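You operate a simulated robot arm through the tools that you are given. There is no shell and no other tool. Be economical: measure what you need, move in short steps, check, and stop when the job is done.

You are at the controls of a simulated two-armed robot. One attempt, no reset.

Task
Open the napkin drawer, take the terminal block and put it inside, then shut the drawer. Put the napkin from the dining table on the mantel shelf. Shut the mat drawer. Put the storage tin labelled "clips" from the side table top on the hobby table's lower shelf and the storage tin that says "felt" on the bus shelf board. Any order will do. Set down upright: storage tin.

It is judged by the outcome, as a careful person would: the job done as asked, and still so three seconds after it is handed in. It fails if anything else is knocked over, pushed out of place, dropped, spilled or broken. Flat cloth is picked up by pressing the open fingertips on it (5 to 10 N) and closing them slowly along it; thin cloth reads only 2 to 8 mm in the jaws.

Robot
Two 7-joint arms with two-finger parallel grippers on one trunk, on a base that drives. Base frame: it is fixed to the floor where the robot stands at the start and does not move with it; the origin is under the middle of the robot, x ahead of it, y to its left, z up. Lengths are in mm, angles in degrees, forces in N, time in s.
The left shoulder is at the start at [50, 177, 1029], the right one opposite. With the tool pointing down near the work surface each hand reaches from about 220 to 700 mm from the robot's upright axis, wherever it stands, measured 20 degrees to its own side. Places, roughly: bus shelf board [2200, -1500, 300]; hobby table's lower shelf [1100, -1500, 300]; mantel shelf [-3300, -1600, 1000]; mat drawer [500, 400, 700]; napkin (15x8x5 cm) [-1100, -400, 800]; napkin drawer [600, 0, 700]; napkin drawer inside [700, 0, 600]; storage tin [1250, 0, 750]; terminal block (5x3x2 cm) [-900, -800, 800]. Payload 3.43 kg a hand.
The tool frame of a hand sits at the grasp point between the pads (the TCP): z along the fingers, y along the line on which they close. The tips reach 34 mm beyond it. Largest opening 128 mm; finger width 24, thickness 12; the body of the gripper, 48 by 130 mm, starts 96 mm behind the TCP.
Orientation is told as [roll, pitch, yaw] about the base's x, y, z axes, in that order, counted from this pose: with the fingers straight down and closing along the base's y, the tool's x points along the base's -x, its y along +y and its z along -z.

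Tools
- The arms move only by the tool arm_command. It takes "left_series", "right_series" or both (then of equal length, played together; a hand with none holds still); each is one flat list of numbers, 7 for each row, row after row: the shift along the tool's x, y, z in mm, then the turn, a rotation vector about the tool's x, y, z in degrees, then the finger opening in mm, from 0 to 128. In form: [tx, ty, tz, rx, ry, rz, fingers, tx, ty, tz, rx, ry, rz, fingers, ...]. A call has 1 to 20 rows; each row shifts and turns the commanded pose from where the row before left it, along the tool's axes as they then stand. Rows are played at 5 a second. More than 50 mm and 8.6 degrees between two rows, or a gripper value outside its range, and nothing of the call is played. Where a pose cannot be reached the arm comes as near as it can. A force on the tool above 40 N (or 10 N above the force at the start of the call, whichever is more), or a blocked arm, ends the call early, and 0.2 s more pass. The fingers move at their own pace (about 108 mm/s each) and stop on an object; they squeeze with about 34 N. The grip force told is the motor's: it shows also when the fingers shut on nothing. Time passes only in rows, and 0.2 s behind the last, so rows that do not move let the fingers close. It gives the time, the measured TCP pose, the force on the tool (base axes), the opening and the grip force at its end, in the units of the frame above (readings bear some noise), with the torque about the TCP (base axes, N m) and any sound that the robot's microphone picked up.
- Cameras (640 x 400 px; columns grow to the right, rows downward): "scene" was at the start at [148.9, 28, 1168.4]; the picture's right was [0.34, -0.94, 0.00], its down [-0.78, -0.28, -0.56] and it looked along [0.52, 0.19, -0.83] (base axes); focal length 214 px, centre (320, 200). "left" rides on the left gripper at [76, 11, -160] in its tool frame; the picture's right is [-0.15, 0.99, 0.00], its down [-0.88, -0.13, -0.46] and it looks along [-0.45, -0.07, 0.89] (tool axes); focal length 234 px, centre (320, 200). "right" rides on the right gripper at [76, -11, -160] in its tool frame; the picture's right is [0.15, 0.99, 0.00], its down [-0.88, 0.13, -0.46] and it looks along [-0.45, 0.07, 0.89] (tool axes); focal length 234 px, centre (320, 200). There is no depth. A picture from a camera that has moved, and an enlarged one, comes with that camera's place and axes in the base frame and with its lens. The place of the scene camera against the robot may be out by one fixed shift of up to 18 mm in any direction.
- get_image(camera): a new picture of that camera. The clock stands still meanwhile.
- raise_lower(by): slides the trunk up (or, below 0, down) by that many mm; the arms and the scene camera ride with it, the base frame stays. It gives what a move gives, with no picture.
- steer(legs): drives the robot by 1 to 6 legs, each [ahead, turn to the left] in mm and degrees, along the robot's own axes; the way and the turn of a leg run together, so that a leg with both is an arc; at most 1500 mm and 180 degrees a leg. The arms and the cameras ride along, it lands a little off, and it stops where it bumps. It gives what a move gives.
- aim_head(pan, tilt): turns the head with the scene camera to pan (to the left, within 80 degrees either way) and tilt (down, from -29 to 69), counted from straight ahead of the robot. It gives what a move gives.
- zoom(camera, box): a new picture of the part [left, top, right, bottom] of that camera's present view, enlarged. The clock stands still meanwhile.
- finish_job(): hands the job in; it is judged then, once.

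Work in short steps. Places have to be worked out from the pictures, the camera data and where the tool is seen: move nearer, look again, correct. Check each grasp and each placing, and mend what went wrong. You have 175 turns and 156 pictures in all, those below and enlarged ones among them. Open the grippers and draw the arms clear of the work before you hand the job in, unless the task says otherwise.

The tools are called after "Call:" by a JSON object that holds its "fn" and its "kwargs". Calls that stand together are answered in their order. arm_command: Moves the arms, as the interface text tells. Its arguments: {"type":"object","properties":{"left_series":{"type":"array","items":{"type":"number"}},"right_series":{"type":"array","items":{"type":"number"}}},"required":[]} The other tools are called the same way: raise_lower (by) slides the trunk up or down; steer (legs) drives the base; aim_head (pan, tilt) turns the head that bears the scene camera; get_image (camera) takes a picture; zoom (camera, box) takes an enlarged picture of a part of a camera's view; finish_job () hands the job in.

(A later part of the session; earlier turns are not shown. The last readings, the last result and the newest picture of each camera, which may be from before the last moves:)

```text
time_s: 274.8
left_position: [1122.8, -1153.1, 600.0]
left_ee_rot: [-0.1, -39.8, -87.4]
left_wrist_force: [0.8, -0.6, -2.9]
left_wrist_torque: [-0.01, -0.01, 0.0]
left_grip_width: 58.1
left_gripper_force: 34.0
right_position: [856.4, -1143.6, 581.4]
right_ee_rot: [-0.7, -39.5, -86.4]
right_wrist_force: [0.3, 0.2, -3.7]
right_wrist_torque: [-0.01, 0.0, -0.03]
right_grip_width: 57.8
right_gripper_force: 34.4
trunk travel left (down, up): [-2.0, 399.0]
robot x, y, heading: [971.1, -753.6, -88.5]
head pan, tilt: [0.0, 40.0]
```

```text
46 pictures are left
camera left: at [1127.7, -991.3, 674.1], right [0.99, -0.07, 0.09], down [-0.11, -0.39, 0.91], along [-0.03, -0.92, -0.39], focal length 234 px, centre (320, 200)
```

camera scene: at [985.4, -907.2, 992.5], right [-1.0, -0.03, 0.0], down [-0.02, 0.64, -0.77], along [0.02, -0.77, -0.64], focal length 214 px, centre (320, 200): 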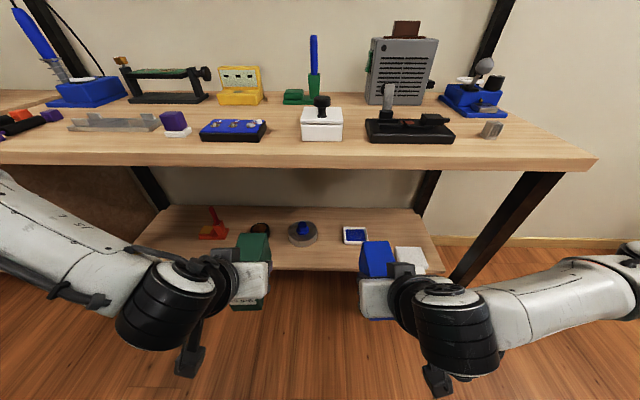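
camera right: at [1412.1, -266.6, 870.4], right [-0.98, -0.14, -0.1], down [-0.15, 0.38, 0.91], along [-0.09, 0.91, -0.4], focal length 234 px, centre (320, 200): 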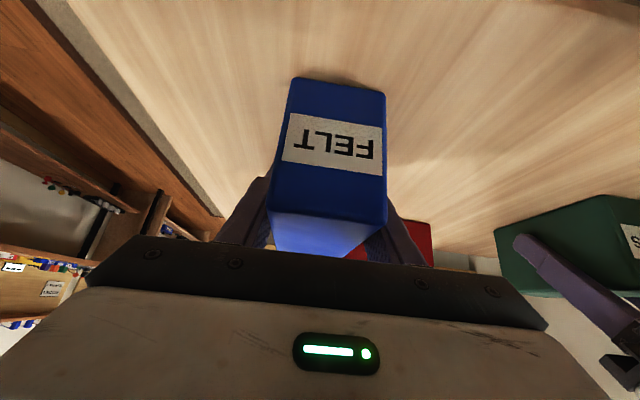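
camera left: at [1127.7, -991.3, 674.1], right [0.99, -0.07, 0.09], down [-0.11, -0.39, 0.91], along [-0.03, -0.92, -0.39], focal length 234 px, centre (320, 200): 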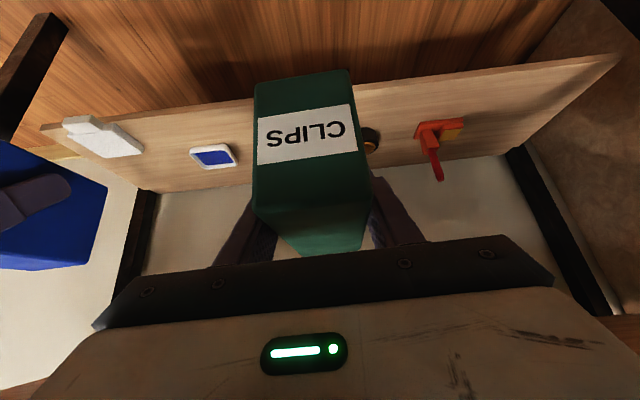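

The widest free space on the lower shelf is at its left end, x≈1500–1710, beyond the red item. I'll move the robot about 480 mm east so the left hand faces x≈1600.

Call:
{"fn": "steer", "kwargs": {"legs": [[-75, 0], [0, 88.5], [477, 0], [0, -90]]}}

Call:
{"fn": "get_image", "kwargs": {"camera": "scene"}}

Call:
{"fn": "get_image", "kwargs": {"camera": "left"}}

```text
time_s: 285.8
left_position: [1599.5, -1089.4, 600.6]
left_ee_rot: [-0.2, -39.9, -88.5]
left_wrist_force: [0.2, -0.8, -2.3]
left_wrist_torque: [0.01, -0.02, 0.0]
left_grip_width: 57.8
left_gripper_force: 33.9
right_position: [1334.1, -1075.7, 582.5]
right_ee_rot: [-0.6, -39.6, -87.3]
right_wrist_force: [-0.3, 0.0, -3.1]
right_wrist_torque: [0.0, 0.02, -0.04]
right_grip_width: 57.9
right_gripper_force: 34.3
trunk travel left (down, up): [-2.0, 399.0]
robot x, y, heading: [1449.5, -690.9, -89.7]
head pan, tilt: [0.0, 40.0]
```

```text
45 pictures are left
camera scene: at [1465.7, -842.0, 992.5], right [-1.0, -0.01, 0.0], down [0.0, 0.64, -0.77], along [0.01, -0.77, -0.64], focal length 214 px, centre (320, 200)
```

scene: 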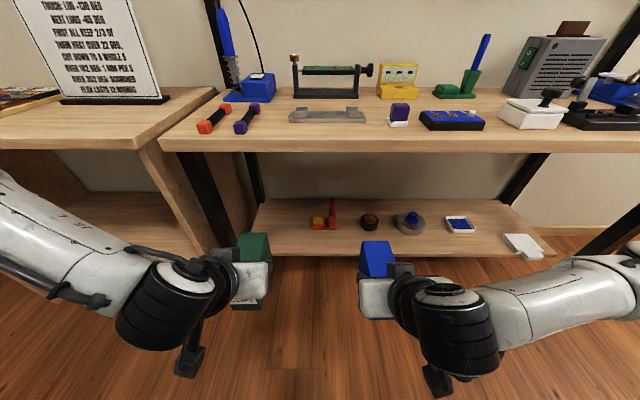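

```text
44 pictures are left
camera left: at [1606.5, -929.0, 674.1], right [0.99, -0.09, 0.09], down [-0.12, -0.39, 0.91], along [-0.04, -0.92, -0.39], focal length 234 px, centre (320, 200)
```

left: 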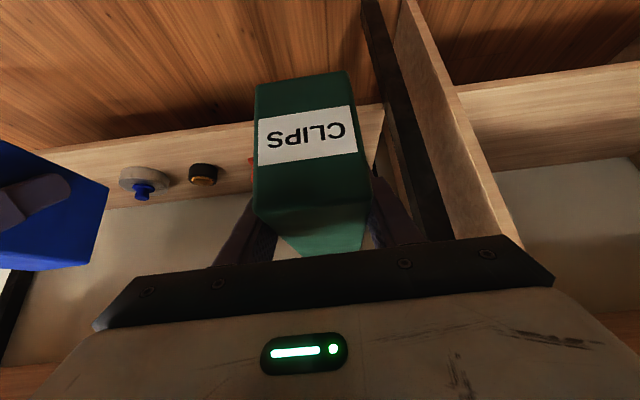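

The free stretch runs from x≈1510 (red item) to the shelf end near 1745, so I'll aim for x≈1632. First I'll lower the left hand to z≈395 in front of the table.

Call:
{"fn": "arm_command", "kwargs": {"left_series": [19, 5, 22.4, 0, 0, 0, 0, 19, 5, 22.4, 0, 0, 0, 0, 19, 5, 22.4, 0, 0, 0, 0, 19, 5, 22.4, 0, 0, 0, 0, 19, 5, 22.4, 0, 0, 0, 0, 19, 5, 22.4, 0, 0, 0, 0, 19, 4, 22.4, 0, 0, 0, 0]}}

Call:
{"fn": "get_image", "kwargs": {"camera": "left"}}

```text
time_s: 287.4
left_position: [1706.7, -1101.7, 481.4]
left_ee_rot: [-0.3, -39.7, -88.4]
left_wrist_force: [0.0, 0.0, -2.9]
left_wrist_torque: [0.01, -0.01, -0.02]
left_grip_width: 57.5
left_gripper_force: 34.1
left hand out of reach, approached as far as the arm can: row 1, 2, 3, 4, 5, 6, 7
right_position: [1333.6, -1076.8, 582.6]
right_ee_rot: [-0.7, -39.6, -87.4]
right_wrist_force: [0.3, -0.3, -2.6]
right_wrist_torque: [0.02, -0.01, 0.02]
right_grip_width: 57.9
right_gripper_force: 33.6
trunk travel left (down, up): [-2.0, 399.0]
robot x, y, heading: [1453.8, -691.0, -89.5]
head pan, tilt: [0.0, 40.0]
```

```text
43 pictures are left
camera left: at [1715.6, -941.3, 556.6], right [0.99, -0.09, 0.09], down [-0.12, -0.39, 0.91], along [-0.05, -0.92, -0.4], focal length 234 px, centre (320, 200)
```

left: 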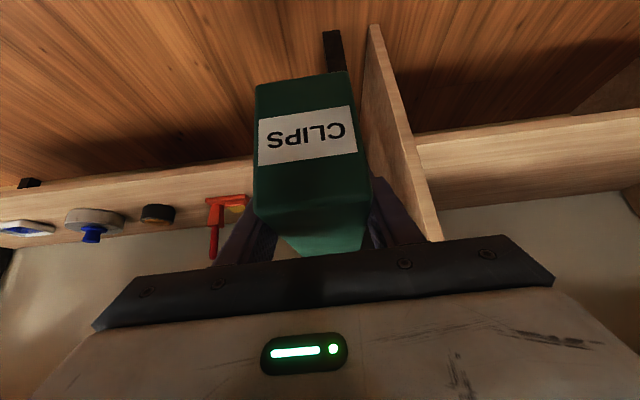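

The arm was pushed sideways because the target is too close in for that low a reach. I'll stretch it forward 140 mm and bring it back to x≈1632.

Call:
{"fn": "arm_command", "kwargs": {"left_series": [-27, -19, 22.5, 0, 0, 0, 0, -27, -19, 22.5, 0, 0, 0, 0, -27, -19, 22.5, 0, 0, 0, 0, -27, -18, 22.5, 0, 0, 0, 0]}}

```text
time_s: 288.4
left_position: [1670.9, -1232.6, 526.5]
left_ee_rot: [-0.3, -39.8, -88.5]
left_wrist_force: [0.4, 0.6, -2.4]
left_wrist_torque: [0.0, -0.01, -0.01]
left_grip_width: 58.1
left_gripper_force: 34.0
left hand out of reach, approached as far as the arm can: row 1, 2, 3, 4
right_position: [1333.8, -1076.7, 581.9]
right_ee_rot: [-0.7, -39.7, -87.3]
right_wrist_force: [0.5, 0.2, -4.0]
right_wrist_torque: [0.01, 0.01, 0.02]
right_grip_width: 58.0
right_gripper_force: 33.6
trunk travel left (down, up): [-2.0, 399.0]
robot x, y, heading: [1450.7, -688.0, -89.4]
head pan, tilt: [0.0, 40.0]
```

The arm seems to be near its minimum reach, too folded. Going lower and further forward together should free it.

Call:
{"fn": "arm_command", "kwargs": {"left_series": [4.5, -10, 29, 0, 0, 0, 0, 4.5, -10, 29, 0, 0, 0, 0, 4.5, -10, 29, 0, 0, 0, 0, 4.5, -9, 29, 0, 0, 0, 0]}}

Call:
{"fn": "get_image", "kwargs": {"camera": "left"}}

Call:
{"fn": "get_image", "kwargs": {"camera": "scene"}}

```text
time_s: 289.4
left_position: [1693.9, -1250.3, 514.3]
left_ee_rot: [-0.2, -39.9, -88.4]
left_wrist_force: [0.2, -0.4, -2.6]
left_wrist_torque: [0.03, 0.03, 0.0]
left_grip_width: 57.6
left_gripper_force: 33.2
left hand out of reach, approached as far as the arm can: row 1, 2, 3, 4
right_position: [1333.3, -1074.9, 582.2]
right_ee_rot: [-0.7, -39.6, -87.3]
right_wrist_force: [-0.1, 0.7, -2.8]
right_wrist_torque: [-0.02, 0.01, 0.03]
right_grip_width: 57.9
right_gripper_force: 33.6
trunk travel left (down, up): [-2.0, 399.0]
robot x, y, heading: [1452.4, -691.4, -89.5]
head pan, tilt: [0.0, 40.0]
```

```text
42 pictures are left
camera left: at [1702.5, -1088.7, 588.5], right [0.99, -0.09, 0.09], down [-0.12, -0.39, 0.91], along [-0.04, -0.92, -0.39], focal length 234 px, centre (320, 200)
```

left: 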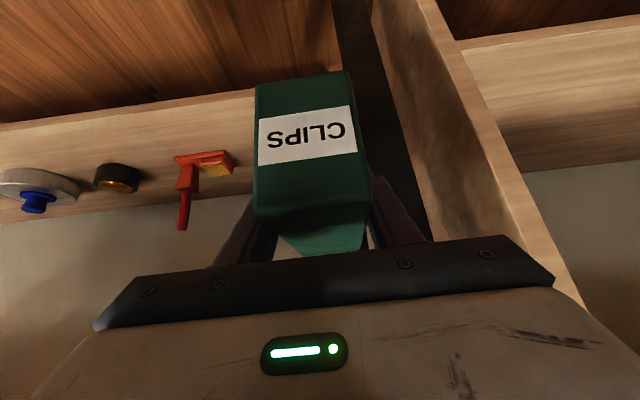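

```text
41 pictures are left
camera scene: at [1465.7, -842.1, 992.5], right [-1.0, -0.01, 0.0], down [0.0, 0.64, -0.77], along [0.01, -0.77, -0.64], focal length 214 px, centre (320, 200)
```

scene: 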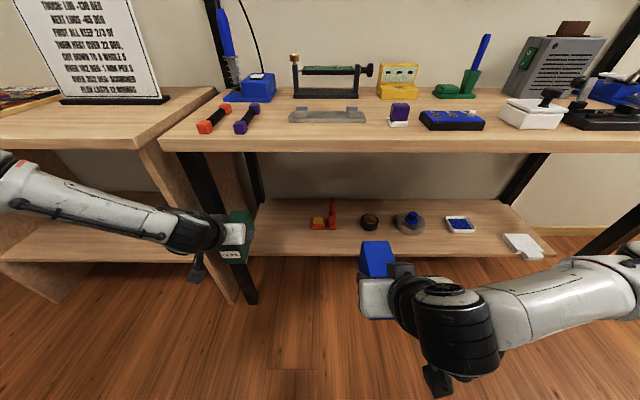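

The arm is in an elbow-out posture that limits how low it goes near the midline. I'll back off 150 mm into free space and test how low the hand gets further out to the side.

Call:
{"fn": "steer", "kwargs": {"legs": [[-150, 0]]}}

Call:
{"fn": "arm_command", "kwargs": {"left_series": [0, 25, 0, 0, 0, 0, 0, 0, 25, 0, 0, 0, 0, 0, 0, 25, 0, 0, 0, 0, 0, 0, 25, 0, 0, 0, 0, 0, 0, 25, 0, 0, 0, 0, 0, 19, 0, 23, 0, 0, 0, 0, 19, 0, 23, 0, 0, 0, 0, 19, 0, 23, 0, 0, 0, 0, 19, 0, 23, 0, 0, 0, 0, 19, 0, 23, 0, 0, 0, 0]}}

```text
time_s: 290.8
left_position: [1695.0, -1097.7, 513.8]
left_ee_rot: [-0.1, -40.0, -88.3]
left_wrist_force: [-0.8, 0.2, -3.1]
left_wrist_torque: [-0.01, 0.01, 0.0]
left_grip_width: 57.8
left_gripper_force: 34.0
right_position: [1332.1, -924.4, 583.2]
right_ee_rot: [-0.7, -39.5, -87.3]
right_wrist_force: [0.6, 0.2, -2.8]
right_wrist_torque: [0.02, 0.0, 0.0]
right_grip_width: 57.6
right_gripper_force: 34.1
trunk travel left (down, up): [-2.0, 399.0]
robot x, y, heading: [1451.8, -542.1, -89.5]
head pan, tilt: [0.0, 40.0]
```

```text
time_s: 293.0
left_position: [1819.7, -1078.1, 453.9]
left_ee_rot: [-0.1, -39.9, -88.3]
left_wrist_force: [-0.3, -0.5, -3.5]
left_wrist_torque: [0.03, 0.0, -0.03]
left_grip_width: 57.9
left_gripper_force: 34.3
left hand out of reach, approached as far as the arm can: row 7, 8, 9, 10
right_position: [1333.7, -924.0, 581.8]
right_ee_rot: [-0.7, -39.6, -87.3]
right_wrist_force: [-0.3, -0.4, -2.8]
right_wrist_torque: [0.03, 0.01, 0.01]
right_grip_width: 57.9
right_gripper_force: 33.7
trunk travel left (down, up): [-2.0, 399.0]
robot x, y, heading: [1451.4, -538.5, -89.8]
head pan, tilt: [0.0, 40.0]
```

It got lower (454) further out. I'll turn the hand 30° outward, in line with the arm, and try going down further.

Call:
{"fn": "arm_command", "kwargs": {"left_series": [0, 0, 0, -4.8, 0, -5.75, 0, 0, 0, 0, -4.8, 0, -5.75, 0, 0, 0, 0, -4.8, 0, -5.75, 0, 0, 0, 0, -4.8, 0, -5.75, 0, 13, 0, 15, 0, 0, 0, 0, 13, 0, 15, 0, 0, 0, 0, 13, 0, 15, 0, 0, 0, 0, 13, 0, 15, 0, 0, 0, 0, 13, 0, 15, 0, 0, 0, 0]}}

Call:
{"fn": "get_image", "kwargs": {"camera": "scene"}}

```text
time_s: 295.0
left_position: [1855.8, -1040.2, 457.9]
left_ee_rot: [-0.3, -39.7, -58.5]
left_wrist_force: [-0.6, 0.0, -2.6]
left_wrist_torque: [-0.01, -0.04, -0.04]
left_grip_width: 58.0
left_gripper_force: 34.3
left hand out of reach, approached as far as the arm can: row 1, 2, 3, 4, 5, 6, 7, 8, 9
right_position: [1332.3, -925.2, 583.2]
right_ee_rot: [-0.7, -39.6, -87.3]
right_wrist_force: [-0.7, 0.4, -2.6]
right_wrist_torque: [0.0, 0.0, -0.02]
right_grip_width: 57.8
right_gripper_force: 33.5
trunk travel left (down, up): [-2.0, 399.0]
robot x, y, heading: [1452.0, -538.2, -89.4]
head pan, tilt: [0.0, 40.0]
```

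```text
40 pictures are left
camera scene: at [1464.8, -690.5, 992.5], right [-1.0, -0.01, 0.0], down [0.0, 0.64, -0.77], along [0.01, -0.77, -0.64], focal length 214 px, centre (320, 200)
```

scene: 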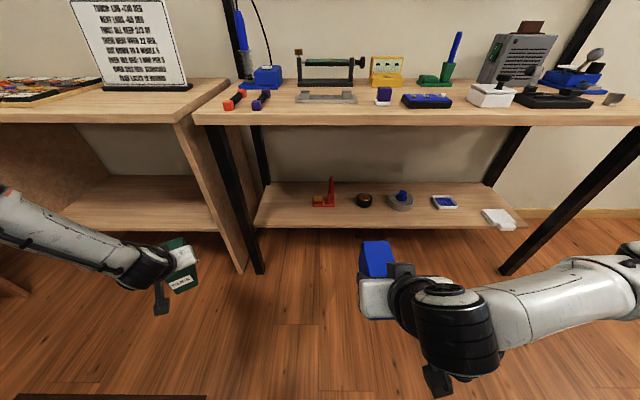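

Turning outward gave nothing. The forearm comes in from the outside, so I'll try the other way and turn the hand inward, then go down.

Call:
{"fn": "arm_command", "kwargs": {"left_series": [0, 0, 0, 4.8, 0, 5.75, 0, 0, 0, 0, 4.8, 0, 5.75, 0, 0, 0, 0, 4.8, 0, 5.75, 0, 0, 0, 0, 4.8, 0, 5.75, 0, 0, 0, 0, 4.8, 0, 5.75, 0, 0, 0, 0, 4.8, 0, 5.75, 0, 0, 0, 0, 4.8, 0, 5.75, 0, 0, 0, 0, 4.8, 0, 5.75, 0, 13, 0, 15, 0, 0, 0, 0, 13, 0, 15, 0, 0, 0, 0, 13, 0, 15, 0, 0, 0, 0, 13, 0, 15, 0, 0, 0, 0, 13, 0, 15, 0, 0, 0, 0]}}

```text
time_s: 297.8
left_position: [1855.8, -1041.5, 458.1]
left_ee_rot: [-0.2, -39.9, -118.4]
left_wrist_force: [0.1, 0.4, -3.3]
left_wrist_torque: [-0.03, -0.03, 0.01]
left_grip_width: 57.8
left_gripper_force: 34.0
left hand out of reach, approached as far as the arm can: row 9, 10, 11, 12, 13
right_position: [1333.2, -925.0, 582.0]
right_ee_rot: [-0.6, -39.6, -87.4]
right_wrist_force: [0.0, 0.0, -4.4]
right_wrist_torque: [-0.01, -0.02, -0.01]
right_grip_width: 57.6
right_gripper_force: 33.8
trunk travel left (down, up): [-2.0, 399.0]
robot x, y, heading: [1449.7, -536.7, -89.7]
head pan, tilt: [0.0, 40.0]
```

The yaw makes no difference; the position is what limits it, and it improves to the side. I'll test further out and back, more beside the robot, while going down.

Call:
{"fn": "arm_command", "kwargs": {"left_series": [36, 10, -9, 0, 0, 0, 0, 36, 10, -9, 0, 0, 0, 0, 36, 10, -9, 0, 0, 0, 0, 36, 10, -9, 0, 0, 0, 0, 36, 10, -9, 0, 0, 0, 0, 36, 10, -9, 0, 0, 0, 0]}}

Call:
{"fn": "aim_head", "kwargs": {"pan": 50, "tilt": 35}}

Call:
{"fn": "get_image", "kwargs": {"camera": "scene"}}

```text
time_s: 299.2
left_position: [1996.2, -914.9, 398.0]
left_ee_rot: [-0.2, -39.9, -118.3]
left_wrist_force: [0.7, 0.1, -3.4]
left_wrist_torque: [0.04, -0.02, -0.02]
left_grip_width: 57.7
left_gripper_force: 33.3
left hand out of reach, approached as far as the arm can: row 4, 5
right_position: [1331.9, -924.8, 581.7]
right_ee_rot: [-0.7, -39.6, -87.4]
right_wrist_force: [0.3, 1.0, -2.8]
right_wrist_torque: [0.01, 0.0, 0.04]
right_grip_width: 57.5
right_gripper_force: 34.3
trunk travel left (down, up): [-2.0, 399.0]
robot x, y, heading: [1447.9, -537.3, -89.5]
head pan, tilt: [0.0, 40.0]
```

```text
time_s: 300.4
left_position: [1995.3, -914.4, 398.6]
left_ee_rot: [-0.3, -39.8, -118.3]
left_wrist_force: [1.1, -0.2, -3.1]
left_wrist_torque: [0.02, 0.02, -0.03]
left_grip_width: 57.9
left_gripper_force: 34.1
right_position: [1332.3, -923.8, 582.7]
right_ee_rot: [-0.7, -39.6, -87.5]
right_wrist_force: [0.6, 0.3, -2.7]
right_wrist_torque: [0.03, -0.02, 0.01]
right_grip_width: 57.8
right_gripper_force: 33.9
trunk travel left (down, up): [-2.0, 399.0]
robot x, y, heading: [1453.1, -539.1, -89.4]
head pan, tilt: [50.0, 35.0]
```

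```text
39 pictures are left
camera scene: at [1532.0, -661.6, 1000.0], right [-0.64, -0.77, 0.0], down [-0.44, 0.37, -0.82], along [0.63, -0.52, -0.57], focal length 214 px, centre (320, 200)
```

scene: 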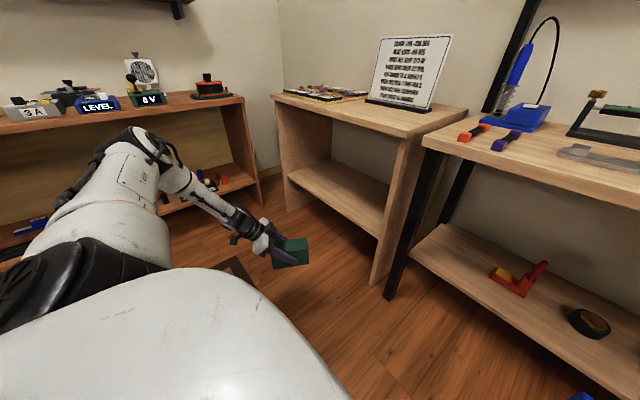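

That reached z=398 comfortably, so working more to the side is the answer. I'll square the hand to yaw -90 and test a lower, slightly more forward spot.

Call:
{"fn": "arm_command", "kwargs": {"left_series": [0, 0, 0, -4.6, 0, -5.45, 0, 0, 0, 0, -4.6, 0, -5.45, 0, 0, 0, 0, -4.6, 0, -5.45, 0, 0, 0, 0, -4.6, 0, -5.45, 0, -4.2, 12.7, 23.5, 0, 0, 0, 0, -4.2, 12.7, 23.5, 0, 0, 0, 0, -4.2, 12.7, 23.5, 0, 0, 0, 0]}}

```text
time_s: 302.0
left_position: [2027.6, -971.8, 359.0]
left_ee_rot: [-0.1, -40.6, -94.0]
left_wrist_force: [0.2, 0.5, -3.1]
left_wrist_torque: [0.03, -0.01, 0.01]
left_grip_width: 57.7
left_gripper_force: 34.4
left hand out of reach, approached as far as the arm can: row 4, 5
right_position: [1333.4, -925.6, 582.7]
right_ee_rot: [-0.7, -39.7, -87.3]
right_wrist_force: [0.0, 0.0, -2.5]
right_wrist_torque: [0.01, -0.05, -0.01]
right_grip_width: 57.6
right_gripper_force: 34.0
trunk travel left (down, up): [-2.0, 399.0]
robot x, y, heading: [1451.4, -540.8, -89.7]
head pan, tilt: [50.0, 35.0]
```

Good: z=359 is reachable with the hand 432 ahead and 577 to the left. Next I'll move the right hand back and outward so its tin stays clear of the table edge, and raise the left slightly for the approach.

Call:
{"fn": "arm_command", "kwargs": {"right_series": [12.6, -33, -10.6, 0, 0, 0, 0, 12.6, -33, -10.6, 0, 0, 0, 0, 12.6, -33, -10.6, 0, 0, 0, 0, 12.6, -33, -10.6, 0, 0, 0, 0, 12.6, -33, -10.6, 0, 0, 0, 0, 12.6, -33, -10.6, 0, 0, 0, 0, 12.6, -33, -10.6, 0, 0, 0, 0], "left_series": [-5, 0, -6, 0, 0, 0, 0, -5, 0, -6, 0, 0, 0, 0, -5, 0, -6, 0, 0, 0, 0, -5, 0, -6, 0, 0, 0, 0, 0, 0, 0, 0, 0, 0, 0, 0, 0, 0, -1.3, 0, -1.5, 0, 0, 0, 0, -1.3, 0, -1.5, 0]}}

```text
time_s: 303.6
left_position: [2026.9, -973.0, 388.5]
left_ee_rot: [0.0, -40.7, -90.1]
left_wrist_force: [-1.1, -0.1, -2.8]
left_wrist_torque: [0.0, -0.03, 0.01]
left_grip_width: 58.0
left_gripper_force: 33.4
right_position: [1118.8, -919.3, 542.9]
right_ee_rot: [-0.8, -39.6, -87.3]
right_wrist_force: [0.6, -0.6, -2.6]
right_wrist_torque: [0.05, 0.0, -0.02]
right_grip_width: 57.9
right_gripper_force: 34.4
right hand out of reach, approached as far as the arm can: row 1, 2, 3, 4, 5, 6
trunk travel left (down, up): [-2.0, 399.0]
robot x, y, heading: [1451.3, -537.8, -89.7]
head pan, tilt: [50.0, 35.0]
```

The right hand can't come further back, so I'll lower it another 70 mm. That keeps the whole hand well under the table-top edge level.

Call:
{"fn": "arm_command", "kwargs": {"right_series": [9, 0, 10.7, 0, 0, 0, 0, 9, 0, 10.7, 0, 0, 0, 0, 9, 0, 10.7, 0, 0, 0, 0, 9, 0, 10.7, 0, 0, 0, 0, 9, 0, 10.7, 0, 0, 0, 0]}}

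Call:
{"fn": "aim_head", "kwargs": {"pan": -45, "tilt": 35}}

Call:
{"fn": "get_image", "kwargs": {"camera": "scene"}}

```text
time_s: 304.8
left_position: [2027.3, -972.2, 388.1]
left_ee_rot: [-0.1, -40.8, -89.9]
left_wrist_force: [-0.5, -0.1, -3.5]
left_wrist_torque: [-0.01, 0.02, -0.01]
left_grip_width: 57.7
left_gripper_force: 33.7
right_position: [1109.9, -921.0, 498.3]
right_ee_rot: [-0.7, -39.4, -87.0]
right_wrist_force: [0.7, -1.0, -2.7]
right_wrist_torque: [0.11, 0.03, -0.02]
right_grip_width: 57.7
right_gripper_force: 34.0
right hand out of reach, approached as far as the arm can: row 3, 4, 5
trunk travel left (down, up): [-2.0, 399.0]
robot x, y, heading: [1453.0, -535.1, -89.4]
head pan, tilt: [50.0, 35.0]
```

```text
time_s: 306.5
left_position: [2027.9, -973.4, 388.1]
left_ee_rot: [-0.1, -40.8, -89.9]
left_wrist_force: [-1.1, 0.4, -2.6]
left_wrist_torque: [-0.01, -0.01, -0.01]
left_grip_width: 57.9
left_gripper_force: 34.0
right_position: [1110.2, -918.3, 494.1]
right_ee_rot: [-0.6, -38.8, -87.4]
right_wrist_force: [-0.6, -0.3, -2.5]
right_wrist_torque: [0.03, 0.0, -0.01]
right_grip_width: 57.8
right_gripper_force: 33.9
trunk travel left (down, up): [-2.0, 399.0]
robot x, y, heading: [1451.9, -538.1, -89.2]
head pan, tilt: [-45.0, 35.0]
```

```text
38 pictures are left
camera scene: at [1402.4, -668.2, 1000.0], right [-0.71, 0.7, 0.0], down [0.4, 0.41, -0.82], along [-0.57, -0.58, -0.57], focal length 214 px, centre (320, 200)
```

scene: 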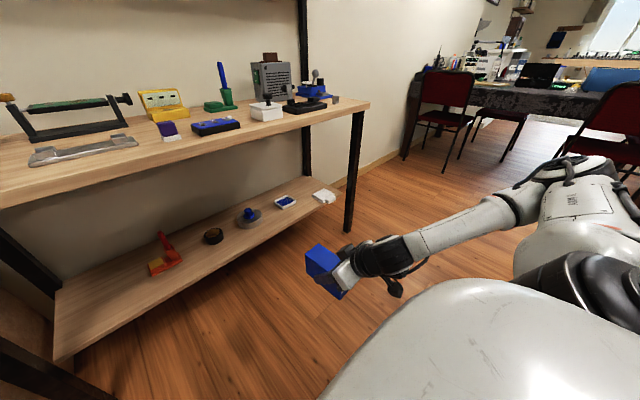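

I'll draw the left hand inward and up for the manoeuvre, then move the robot west to x≈1057.

Call:
{"fn": "arm_command", "kwargs": {"left_series": [-8.6, -36, -10.2, 0, 0, 0, 0, -8.6, -36, -10.2, 0, 0, 0, 0, -8.6, -36, -10.2, 0, 0, 0, 0, -8.6, -36, -10.2, 0, 0, 0, 0, -8.6, -36, -10.2, 0, 0, 0, 0, -8.6, -36, -10.2, 0, 0, 0, 0, -8.6, -36, -10.2, 0, 0, 0, 0, -8.6, -36, -10.2, 0, 0, 0, 0, -8.6, -36, -10.2, 0, 0, 0, 0]}}

Call:
{"fn": "steer", "kwargs": {"legs": [[0, -90.5], [395, 0], [0, 89.7]]}}

```text
time_s: 308.5
left_position: [1702.3, -972.7, 509.1]
left_ee_rot: [0.1, -40.6, -90.1]
left_wrist_force: [0.2, 0.8, -2.4]
left_wrist_torque: [0.0, 0.01, -0.01]
left_grip_width: 57.6
left_gripper_force: 34.8
right_position: [1109.8, -920.8, 497.8]
right_ee_rot: [-0.6, -39.3, -87.3]
right_wrist_force: [-0.5, 0.0, -2.6]
right_wrist_torque: [0.02, -0.01, -0.01]
right_grip_width: 58.1
right_gripper_force: 33.9
trunk travel left (down, up): [-2.0, 399.0]
robot x, y, heading: [1452.7, -538.1, -89.7]
head pan, tilt: [-45.0, 35.0]
```

```text
time_s: 310.8
left_position: [1406.4, -1041.2, 506.8]
left_ee_rot: [0.0, -40.3, -125.2]
left_wrist_force: [0.6, 0.7, -2.5]
left_wrist_torque: [0.02, -0.01, -0.01]
left_grip_width: 57.8
left_gripper_force: 33.6
right_position: [954.5, -673.5, 504.6]
right_ee_rot: [-1.5, -40.2, -119.2]
right_wrist_force: [0.0, -0.2, -3.0]
right_wrist_torque: [0.03, -0.03, 0.03]
right_grip_width: 57.9
right_gripper_force: 33.6
trunk travel left (down, up): [-2.0, 399.0]
robot x, y, heading: [1452.4, -542.9, -124.1]
head pan, tilt: [-45.0, 35.0]
stopped in leg 1: the robot was blocked; the commanded pose is now the measured one
```

The turn was blocked, and the right arm reads as slightly displaced. I'll look right to see what it touched before doing anything.

Call:
{"fn": "aim_head", "kwargs": {"pan": -80, "tilt": 35}}

Call:
{"fn": "get_image", "kwargs": {"camera": "scene"}}

```text
time_s: 311.8
left_position: [1407.2, -1042.4, 507.0]
left_ee_rot: [-0.1, -40.4, -125.2]
left_wrist_force: [0.1, -0.5, -3.0]
left_wrist_torque: [0.02, -0.05, 0.03]
left_grip_width: 57.8
left_gripper_force: 34.3
right_position: [955.2, -671.1, 503.9]
right_ee_rot: [-1.5, -40.1, -119.4]
right_wrist_force: [-1.1, 0.4, -3.4]
right_wrist_torque: [0.02, -0.03, -0.01]
right_grip_width: 57.7
right_gripper_force: 33.7
trunk travel left (down, up): [-2.0, 399.0]
robot x, y, heading: [1455.4, -541.7, -124.6]
head pan, tilt: [-80.0, 35.0]
```

```text
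37 pictures are left
camera scene: at [1342.6, -562.8, 999.3], right [0.41, 0.91, 0.01], down [0.52, -0.23, -0.82], along [-0.74, 0.34, -0.57], focal length 214 px, centre (320, 200)
```

scene: 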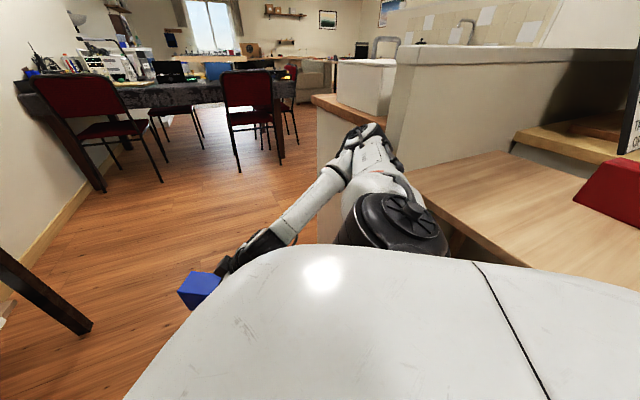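

The right upper arm met the side table's corner region. I'll turn back left to free it, drive away south, and then turn in the open aisle.

Call:
{"fn": "steer", "kwargs": {"legs": [[0, 15], [235, 0]]}}

Call:
{"fn": "get_image", "kwargs": {"camera": "scene"}}

```text
time_s: 314.4
left_position: [1457.5, -1258.8, 508.9]
left_ee_rot: [0.0, -40.7, -110.4]
left_wrist_force: [-0.1, 0.2, -2.6]
left_wrist_torque: [-0.03, -0.01, -0.02]
left_grip_width: 57.9
left_gripper_force: 33.4
right_position: [924.9, -1015.3, 506.7]
right_ee_rot: [-1.4, -40.3, -104.9]
right_wrist_force: [-0.7, 0.1, -3.2]
right_wrist_torque: [-0.03, -0.01, 0.01]
right_grip_width: 57.9
right_gripper_force: 34.0
trunk travel left (down, up): [-2.0, 399.0]
robot x, y, heading: [1373.0, -765.8, -109.5]
head pan, tilt: [-80.0, 35.0]
```

```text
36 pictures are left
camera scene: at [1274.4, -812.6, 1000.1], right [0.17, 0.99, 0.0], down [0.57, -0.1, -0.82], along [-0.81, 0.14, -0.57], focal length 214 px, centre (320, 200)
```

scene: 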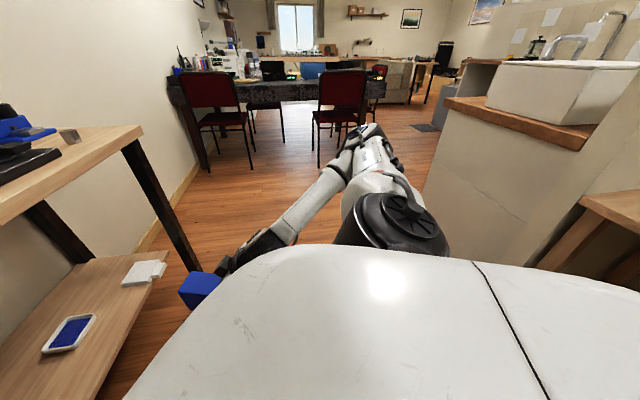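

Turning square to the aisle would bring the elbow near the dresser again, so I'll work west with small back-and-forth legs, keeping the heading within ±25° of facing the table.

Call:
{"fn": "steer", "kwargs": {"legs": [[0, 44.5], [-270, 0], [0, -50], [270, 0]]}}

Call:
{"fn": "steer", "kwargs": {"legs": [[0, 50], [-104, 0], [0, -50], [104, 0], [0, 25]]}}

Call:
{"fn": "aim_head", "kwargs": {"pan": 40, "tilt": 40}}

Call:
{"fn": "get_image", "kwargs": {"camera": "scene"}}

```text
time_s: 322.2
left_position: [1180.6, -1266.7, 509.3]
left_ee_rot: [0.0, -40.7, -115.6]
left_wrist_force: [0.1, 0.5, -3.1]
left_wrist_torque: [-0.02, 0.03, 0.01]
left_grip_width: 57.9
left_gripper_force: 34.0
right_position: [672.3, -976.1, 505.8]
right_ee_rot: [-1.5, -40.3, -110.2]
right_wrist_force: [0.1, 0.4, -3.3]
right_wrist_torque: [0.0, -0.02, 0.0]
right_grip_width: 57.9
right_gripper_force: 34.1
trunk travel left (down, up): [-2.0, 399.0]
robot x, y, heading: [1142.5, -767.4, -114.7]
head pan, tilt: [-80.0, 35.0]
```

```text
time_s: 330.0
left_position: [1307.5, -1200.4, 509.1]
left_ee_rot: [0.0, -40.7, -89.6]
left_wrist_force: [0.1, 0.4, -3.8]
left_wrist_torque: [0.02, 0.01, -0.02]
left_grip_width: 57.9
left_gripper_force: 34.5
right_position: [723.7, -1164.2, 505.2]
right_ee_rot: [-1.3, -40.3, -84.1]
right_wrist_force: [1.0, 0.2, -3.0]
right_wrist_torque: [0.04, -0.01, 0.0]
right_grip_width: 58.0
right_gripper_force: 34.2
trunk travel left (down, up): [-2.0, 399.0]
robot x, y, heading: [1053.6, -768.8, -88.4]
head pan, tilt: [-80.0, 35.0]
```

```text
time_s: 332.0
left_position: [1306.7, -1200.1, 510.4]
left_ee_rot: [-0.1, -40.7, -89.5]
left_wrist_force: [-0.4, -0.1, -2.9]
left_wrist_torque: [0.04, 0.0, 0.02]
left_grip_width: 58.0
left_gripper_force: 34.2
right_position: [722.1, -1163.8, 505.5]
right_ee_rot: [-1.4, -40.4, -84.2]
right_wrist_force: [0.1, 1.5, -3.0]
right_wrist_torque: [0.02, 0.0, -0.02]
right_grip_width: 57.6
right_gripper_force: 33.4
trunk travel left (down, up): [-2.0, 399.0]
robot x, y, heading: [1053.7, -771.2, -88.5]
head pan, tilt: [40.0, 40.0]
```

```text
35 pictures are left
camera scene: at [1122.5, -900.4, 992.5], right [-0.75, -0.66, 0.0], down [-0.42, 0.48, -0.77], along [0.51, -0.58, -0.64], focal length 214 px, centre (320, 200)
```

scene: 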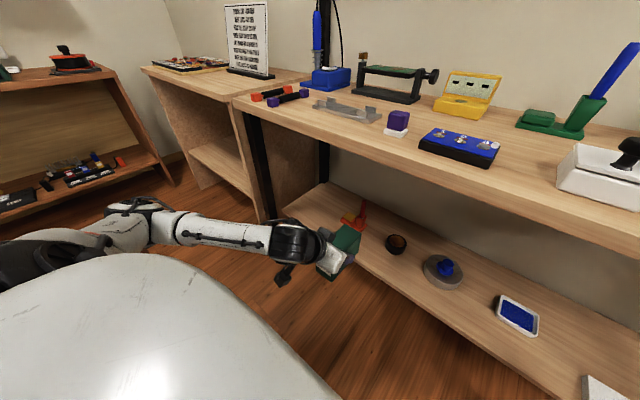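

In position. I'll move the left hand out and down again, then check before driving in.

Call:
{"fn": "arm_command", "kwargs": {"left_series": [8.6, 36, 10.2, 0, 0, 0, 0, 8.6, 36, 10.2, 0, 0, 0, 0, 8.6, 36, 10.2, 0, 0, 0, 0, 8.6, 36, 10.2, 0, 0, 0, 0, 8.6, 36, 10.2, 0, 0, 0, 0, 8.6, 36, 10.2, 0, 0, 0, 0, 8.6, 36, 10.2, 0, 0, 0, 0, 8.6, 36, 10.2, 0, 0, 0, 0, 8.6, 36, 10.2, 0, 0, 0, 0]}}

Call:
{"fn": "get_image", "kwargs": {"camera": "left"}}

Call:
{"fn": "get_image", "kwargs": {"camera": "scene"}}

```text
time_s: 334.0
left_position: [1631.3, -1199.9, 388.8]
left_ee_rot: [0.9, -40.7, -90.7]
left_wrist_force: [-1.1, 0.5, -2.5]
left_wrist_torque: [0.01, 0.01, 0.09]
left_grip_width: 57.8
left_gripper_force: 33.9
right_position: [722.4, -1164.1, 505.0]
right_ee_rot: [-1.4, -40.3, -84.0]
right_wrist_force: [0.6, -0.2, -2.2]
right_wrist_torque: [0.0, 0.02, -0.01]
right_grip_width: 57.7
right_gripper_force: 34.4
trunk travel left (down, up): [-2.0, 399.0]
robot x, y, heading: [1052.6, -769.6, -88.6]
head pan, tilt: [40.0, 40.0]
```

```text
34 pictures are left
camera left: at [1643.3, -1038.7, 460.4], right [0.99, -0.11, 0.11], down [-0.14, -0.37, 0.92], along [-0.06, -0.92, -0.38], focal length 234 px, centre (320, 200)
```

left: 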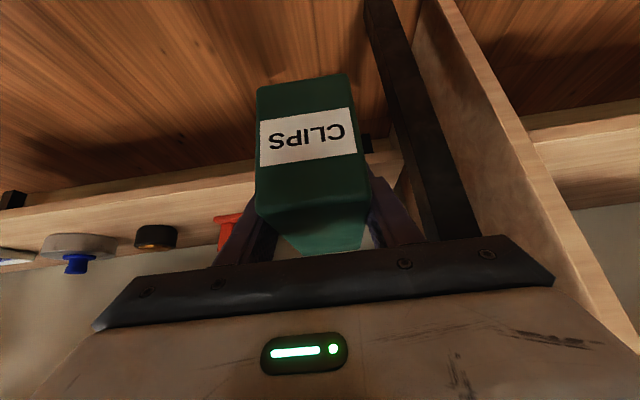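

```text
33 pictures are left
camera scene: at [1122.7, -900.4, 992.5], right [-0.75, -0.66, 0.0], down [-0.42, 0.48, -0.77], along [0.51, -0.58, -0.64], focal length 214 px, centre (320, 200)
```

scene: 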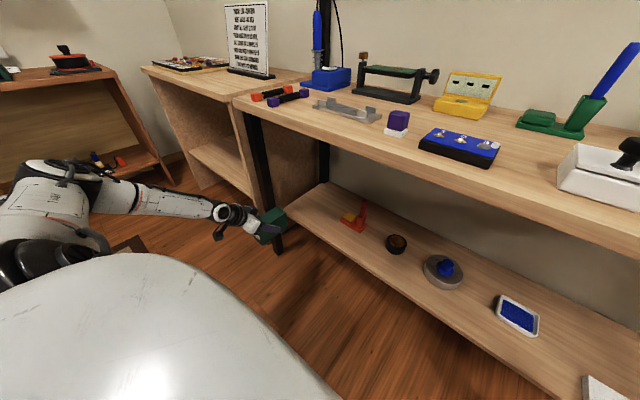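

The way is clear: the leg is about 50 mm beyond the gripper and the red item is on the other side. I'll drive in 205 mm.

Call:
{"fn": "steer", "kwargs": {"legs": [[203, 0]]}}

Call:
{"fn": "get_image", "kwargs": {"camera": "left"}}

Call:
{"fn": "get_image", "kwargs": {"camera": "scene"}}

```text
time_s: 335.6
left_position: [1633.9, -1402.5, 390.0]
left_ee_rot: [0.0, -40.6, -89.7]
left_wrist_force: [-0.4, 0.0, -3.7]
left_wrist_torque: [0.01, 0.0, 0.02]
left_grip_width: 57.6
left_gripper_force: 34.4
right_position: [727.0, -1362.0, 504.8]
right_ee_rot: [-1.4, -40.3, -84.2]
right_wrist_force: [0.6, -0.1, -2.2]
right_wrist_torque: [-0.01, -0.04, 0.0]
right_grip_width: 58.0
right_gripper_force: 33.9
trunk travel left (down, up): [-2.0, 399.0]
robot x, y, heading: [1054.8, -970.9, -88.6]
head pan, tilt: [40.0, 40.0]
```

```text
32 pictures are left
camera left: at [1645.2, -1239.7, 460.8], right [0.99, -0.11, 0.1], down [-0.13, -0.37, 0.92], along [-0.06, -0.92, -0.38], focal length 234 px, centre (320, 200)
```

left: 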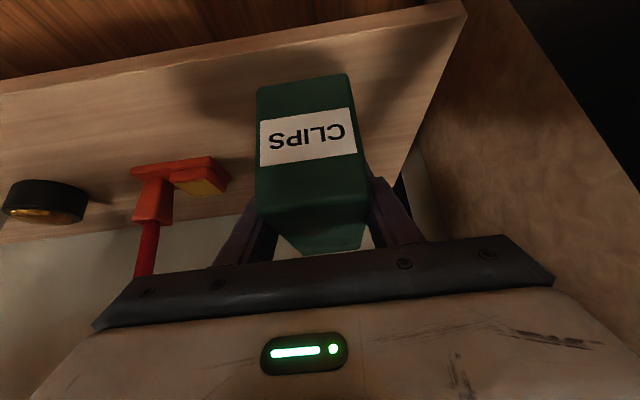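

```text
31 pictures are left
camera scene: at [1126.3, -1099.4, 992.5], right [-0.75, -0.66, 0.0], down [-0.42, 0.48, -0.77], along [0.5, -0.58, -0.64], focal length 214 px, centre (320, 200)
```

scene: 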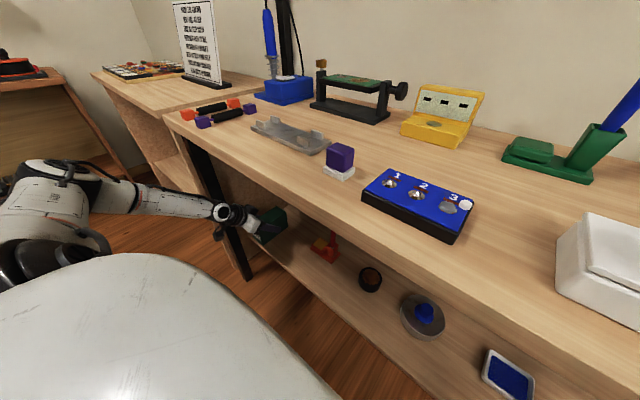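

The tin's near face is right at the shelf's front edge, so I'll go 38 mm further in before lowering.

Call:
{"fn": "steer", "kwargs": {"legs": [[38, 0]]}}

Call:
{"fn": "arm_command", "kwargs": {"left_series": [5.1, 0, 6.1, 0, 0, 0, 0, 5.1, 0, 6.1, 0, 0, 0, 0, 5.1, 0, 6.1, 0, 0, 0, 0]}}

Call:
{"fn": "get_image", "kwargs": {"camera": "left"}}

```text
time_s: 336.5
left_position: [1635.3, -1438.5, 389.1]
left_ee_rot: [0.0, -40.6, -89.7]
left_wrist_force: [1.1, -0.3, -3.4]
left_wrist_torque: [0.01, 0.0, -0.03]
left_grip_width: 58.0
left_gripper_force: 34.0
right_position: [726.8, -1398.1, 505.8]
right_ee_rot: [-1.4, -40.2, -84.3]
right_wrist_force: [0.3, -0.1, -3.2]
right_wrist_torque: [0.02, -0.04, 0.03]
right_grip_width: 57.8
right_gripper_force: 33.4
trunk travel left (down, up): [-2.0, 399.0]
robot x, y, heading: [1057.9, -1004.9, -89.0]
head pan, tilt: [40.0, 40.0]
```

```text
time_s: 337.3
left_position: [1634.8, -1437.4, 365.1]
left_ee_rot: [0.0, -40.6, -89.8]
left_wrist_force: [-0.2, 0.2, -2.6]
left_wrist_torque: [0.01, 0.0, 0.03]
left_grip_width: 57.6
left_gripper_force: 33.7
right_position: [726.6, -1398.8, 505.8]
right_ee_rot: [-1.3, -40.2, -84.3]
right_wrist_force: [0.1, -0.2, -3.1]
right_wrist_torque: [-0.01, 0.02, 0.02]
right_grip_width: 57.7
right_gripper_force: 34.1
trunk travel left (down, up): [-2.0, 399.0]
robot x, y, heading: [1057.4, -1005.4, -88.8]
head pan, tilt: [40.0, 40.0]
```

```text
30 pictures are left
camera left: at [1646.6, -1276.9, 437.2], right [0.99, -0.11, 0.09], down [-0.13, -0.37, 0.92], along [-0.06, -0.92, -0.38], focal length 234 px, centre (320, 200)
```

left: 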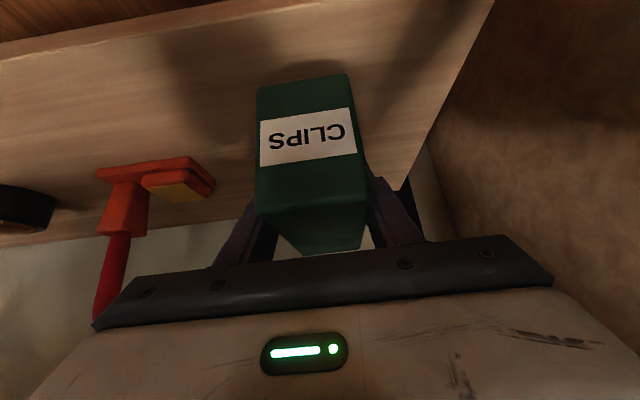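

The tin is well over the shelf now and about 13 mm above it. I'll lower in small steps until contact.

Call:
{"fn": "arm_command", "kwargs": {"left_series": [3.2, 0, 3.8, 0, 0, 0, 0, 2.6, 0, 3.1, 0, 0, 0, 0, 1.9, 0, 2.3, 0, 0, 0, 0, 0, 0, 0, 0, 0, 0, 0]}}

```text
time_s: 338.3
left_position: [1635.4, -1439.0, 353.9]
left_ee_rot: [0.0, -40.5, -89.8]
left_wrist_force: [0.1, -0.1, -3.6]
left_wrist_torque: [-0.01, 0.04, -0.02]
left_grip_width: 57.7
left_gripper_force: 34.0
right_position: [726.6, -1398.4, 505.3]
right_ee_rot: [-1.4, -40.3, -84.3]
right_wrist_force: [0.0, -0.3, -2.8]
right_wrist_torque: [0.02, 0.04, -0.02]
right_grip_width: 57.8
right_gripper_force: 33.9
trunk travel left (down, up): [-2.0, 399.0]
robot x, y, heading: [1057.7, -1007.4, -88.9]
head pan, tilt: [40.0, 40.0]
```

Call:
{"fn": "arm_command", "kwargs": {"left_series": [1.9, 0, 2.3, 0, 0, 0, 0, 1.9, 0, 2.3, 0, 0, 0, 0, 0, 0, 0, 0, 0, 0, 0]}}

Call:
{"fn": "zoom", "kwargs": {"camera": "left", "box": [160, 40, 480, 240]}}

```text
time_s: 339.1
left_position: [1634.5, -1439.4, 347.2]
left_ee_rot: [0.0, -40.6, -89.7]
left_wrist_force: [0.5, -0.4, -2.5]
left_wrist_torque: [0.03, -0.03, -0.02]
left_grip_width: 57.9
left_gripper_force: 34.1
right_position: [727.9, -1398.5, 504.9]
right_ee_rot: [-1.4, -40.4, -84.4]
right_wrist_force: [-0.1, 0.4, -2.9]
right_wrist_torque: [0.05, 0.01, 0.02]
right_grip_width: 57.9
right_gripper_force: 33.9
trunk travel left (down, up): [-2.0, 399.0]
robot x, y, heading: [1057.6, -1010.3, -89.0]
head pan, tilt: [40.0, 40.0]
```

```text
2.00 times, centred on (320, 140) of left
camera zoom: at [1645.6, -1277.3, 418.9], right [0.99, -0.11, 0.09], down [-0.13, -0.37, 0.92], along [-0.06, -0.92, -0.38], focal length 468 px, centre (320, 320)
```

zoom: 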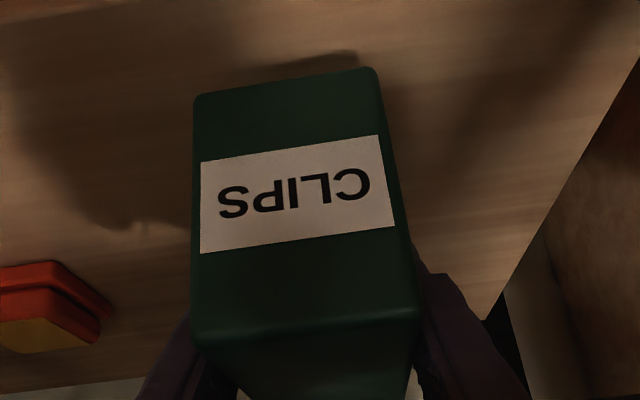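

Call:
{"fn": "arm_command", "kwargs": {"left_series": [1.9, 0, 2.3, 0, 0, 0, 0, 1.9, 0, 2.3, 0, 0, 0, 0, 0, 0, 0, 0, 0, 0, 0]}}

```text
time_s: 339.9
left_position: [1633.9, -1438.7, 340.7]
left_ee_rot: [0.0, -40.5, -89.7]
left_wrist_force: [0.5, -0.8, -2.8]
left_wrist_torque: [0.03, -0.02, -0.02]
left_grip_width: 57.8
left_gripper_force: 34.0
right_position: [726.3, -1399.9, 504.8]
right_ee_rot: [-1.4, -40.3, -84.2]
right_wrist_force: [1.1, 0.7, -2.4]
right_wrist_torque: [0.02, 0.05, 0.03]
right_grip_width: 57.9
right_gripper_force: 33.3
trunk travel left (down, up): [-2.0, 399.0]
robot x, y, heading: [1059.9, -1009.5, -88.8]
head pan, tilt: [40.0, 40.0]
```

Call:
{"fn": "arm_command", "kwargs": {"left_series": [1.9, 0, 2.3, 0, 0, 0, 0, 1.9, 0, 2.3, 0, 0, 0, 0, 0, 0, 0, 0, 0, 0, 0]}}

Call:
{"fn": "zoom", "kwargs": {"camera": "left", "box": [160, 40, 480, 240]}}

```text
time_s: 340.7
left_position: [1635.2, -1439.4, 335.5]
left_ee_rot: [-0.1, -40.6, -89.6]
left_wrist_force: [-0.7, 0.5, -2.3]
left_wrist_torque: [0.03, 0.01, -0.01]
left_grip_width: 57.9
left_gripper_force: 33.9
right_position: [727.3, -1398.3, 504.8]
right_ee_rot: [-1.4, -40.3, -84.3]
right_wrist_force: [0.2, -0.8, -3.5]
right_wrist_torque: [0.03, 0.01, 0.0]
right_grip_width: 57.8
right_gripper_force: 33.8
trunk travel left (down, up): [-2.0, 399.0]
robot x, y, heading: [1058.1, -1006.0, -88.9]
head pan, tilt: [40.0, 40.0]
```

```text
2.00 times, centred on (320, 140) of left
camera zoom: at [1645.7, -1277.6, 407.2], right [0.99, -0.11, 0.1], down [-0.13, -0.37, 0.92], along [-0.06, -0.92, -0.38], focal length 468 px, centre (320, 320)
```

zoom: 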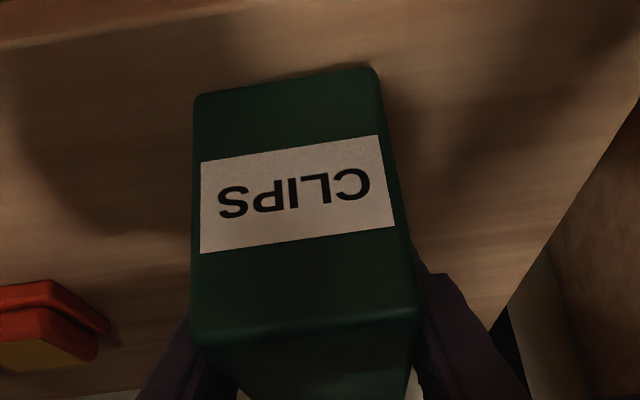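

The shadow gap has nearly closed. One more small step down.

Call:
{"fn": "arm_command", "kwargs": {"left_series": [1.9, 0, 2.3, 0, 0, 0, 0, 0, 0, 0, 0, 0, 0, 0]}}

```text
time_s: 341.3
left_position: [1633.0, -1439.8, 332.5]
left_ee_rot: [0.0, -40.7, -89.8]
left_wrist_force: [-0.1, 0.3, -0.2]
left_wrist_torque: [0.19, -0.03, 0.04]
left_grip_width: 57.6
left_gripper_force: 34.0
right_position: [727.4, -1399.0, 504.8]
right_ee_rot: [-1.4, -40.4, -84.2]
right_wrist_force: [0.0, 0.2, -2.5]
right_wrist_torque: [0.04, 0.0, 0.0]
right_grip_width: 58.0
right_gripper_force: 34.2
trunk travel left (down, up): [-2.0, 399.0]
robot x, y, heading: [1057.4, -1003.8, -88.9]
head pan, tilt: [40.0, 40.0]
```

Contact has begun. I'll press 1.5 mm more, open just enough, and withdraw along the fingers.

Call:
{"fn": "arm_command", "kwargs": {"left_series": [1, 0, 1.2, 0, 0, 0, 0, 0, 0, 0, 0, 0, 0, 58, 0, 0, 0, 0, 0, 0, 66, 0, 0, 0, 0, 0, 0, 76, 0, 0, 0, 0, 0, 0, 76, 0, 0, -12, 0, 0, 0, 76, 0, 0, -20, 0, 0, 0, 76, 0, 0, -25, 0, 0, 0, 76]}}

Call:
{"fn": "get_image", "kwargs": {"camera": "left"}}

```text
time_s: 343.1
left_position: [1633.6, -1401.9, 373.1]
left_ee_rot: [-0.1, -40.7, -89.7]
left_wrist_force: [-0.4, 0.2, 0.6]
left_wrist_torque: [0.01, 0.0, 0.01]
left_grip_width: 76.0
left_gripper_force: 0.0
right_position: [726.8, -1398.5, 505.9]
right_ee_rot: [-1.3, -40.4, -84.3]
right_wrist_force: [-0.4, 0.7, -2.3]
right_wrist_torque: [0.06, -0.01, -0.01]
right_grip_width: 57.6
right_gripper_force: 33.9
trunk travel left (down, up): [-2.0, 399.0]
robot x, y, heading: [1058.0, -1007.9, -88.8]
head pan, tilt: [40.0, 40.0]
```

```text
27 pictures are left
camera left: at [1645.4, -1240.6, 445.8], right [0.99, -0.11, 0.09], down [-0.13, -0.37, 0.92], along [-0.06, -0.92, -0.38], focal length 234 px, centre (320, 200)
```

left: 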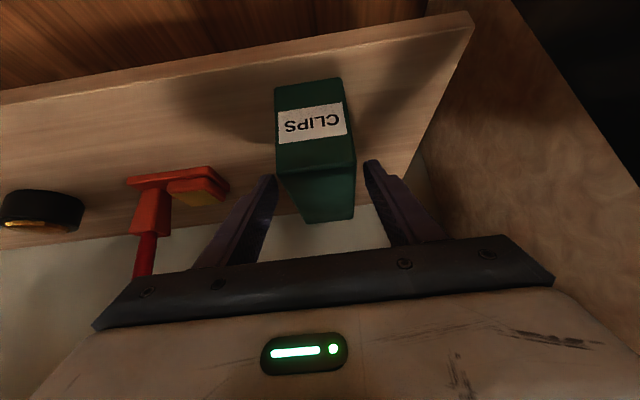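

The CLIPS tin stands upright on the hobby table's lower shelf. I'll back out, raise the trunk so elbows and hands clear everything, and tuck the left hand in.

Call:
{"fn": "steer", "kwargs": {"legs": [[-235, 0]]}}

Call:
{"fn": "raise_lower", "kwargs": {"by": 360}}

Call:
{"fn": "arm_command", "kwargs": {"left_series": [-6, -36, -8, 0, 0, 0, 60, -6, -36, -8, 0, 0, 0, 60, -6, -36, -8, 0, 0, 0, 60, -6, -36, -8, 0, 0, 0, 60, -6, -36, -8, 0, 0, 0, 60, -6, -36, -8, 0, 0, 0, 60, -6, -36, -8, 0, 0, 0, 60, -6, -36, -8, 0, 0, 0, 60]}}

Call:
{"fn": "aim_head", "kwargs": {"pan": 25, "tilt": 45}}

Call:
{"fn": "get_image", "kwargs": {"camera": "scene"}}

```text
time_s: 344.8
left_position: [1627.6, -1170.2, 374.0]
left_ee_rot: [0.0, -40.6, -90.1]
left_wrist_force: [-0.6, -0.2, -0.3]
left_wrist_torque: [0.01, -0.03, 0.02]
left_grip_width: 76.0
left_gripper_force: 0.1
right_position: [721.4, -1161.6, 504.3]
right_ee_rot: [-1.4, -40.3, -84.6]
right_wrist_force: [-0.4, 0.8, -3.1]
right_wrist_torque: [0.01, -0.01, -0.02]
right_grip_width: 57.8
right_gripper_force: 34.3
trunk travel left (down, up): [-2.0, 399.0]
robot x, y, heading: [1052.4, -771.5, -89.4]
head pan, tilt: [40.0, 40.0]
```

```text
time_s: 348.3
left_position: [1627.2, -1169.2, 734.1]
left_ee_rot: [0.0, -40.6, -90.1]
left_wrist_force: [1.4, -0.3, 0.1]
left_wrist_torque: [0.03, 0.01, 0.01]
left_grip_width: 76.1
left_gripper_force: 0.1
right_position: [720.9, -1160.9, 865.8]
right_ee_rot: [-1.4, -40.3, -84.6]
right_wrist_force: [0.5, 0.3, -3.8]
right_wrist_torque: [0.03, 0.0, 0.06]
right_grip_width: 57.9
right_gripper_force: 33.7
trunk travel left (down, up): [-362.0, 39.0]
robot x, y, heading: [1056.0, -768.7, -89.1]
head pan, tilt: [40.0, 40.0]
```

```text
time_s: 350.1
left_position: [1339.3, -1166.0, 813.4]
left_ee_rot: [0.0, -40.7, -90.1]
left_wrist_force: [-0.2, 0.4, -0.4]
left_wrist_torque: [0.02, -0.02, -0.03]
left_grip_width: 60.0
left_gripper_force: 0.0
right_position: [719.7, -1160.4, 865.0]
right_ee_rot: [-1.4, -40.2, -84.6]
right_wrist_force: [0.1, -0.5, -2.3]
right_wrist_torque: [0.0, 0.01, 0.0]
right_grip_width: 58.0
right_gripper_force: 34.5
trunk travel left (down, up): [-362.0, 39.0]
robot x, y, heading: [1053.6, -774.4, -89.1]
head pan, tilt: [40.0, 40.0]
```

```text
time_s: 350.9
left_position: [1341.0, -1165.1, 813.1]
left_ee_rot: [0.1, -40.6, -90.1]
left_wrist_force: [-0.3, -1.2, -0.1]
left_wrist_torque: [-0.03, -0.01, 0.0]
left_grip_width: 59.9
left_gripper_force: 0.0
right_position: [721.5, -1161.3, 864.5]
right_ee_rot: [-1.4, -40.2, -84.6]
right_wrist_force: [0.5, 0.3, -2.6]
right_wrist_torque: [-0.01, 0.0, 0.01]
right_grip_width: 57.8
right_gripper_force: 34.6
trunk travel left (down, up): [-362.0, 39.0]
robot x, y, heading: [1052.7, -769.1, -89.4]
head pan, tilt: [25.0, 45.0]
```

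```text
26 pictures are left
camera scene: at [1102.1, -909.8, 1345.3], right [-0.9, -0.44, 0.0], down [-0.31, 0.64, -0.71], along [0.31, -0.64, -0.71], focal length 214 px, centre (320, 200)
```

scene: 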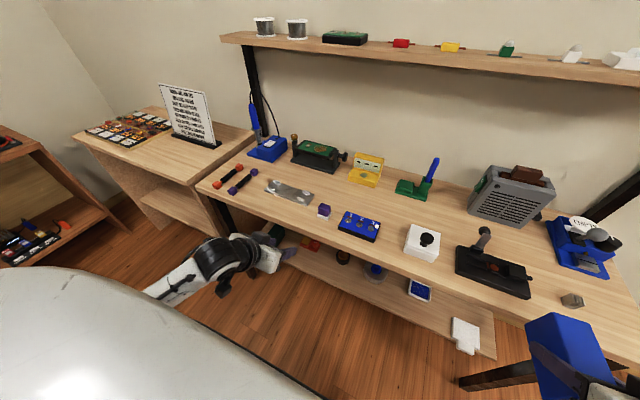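

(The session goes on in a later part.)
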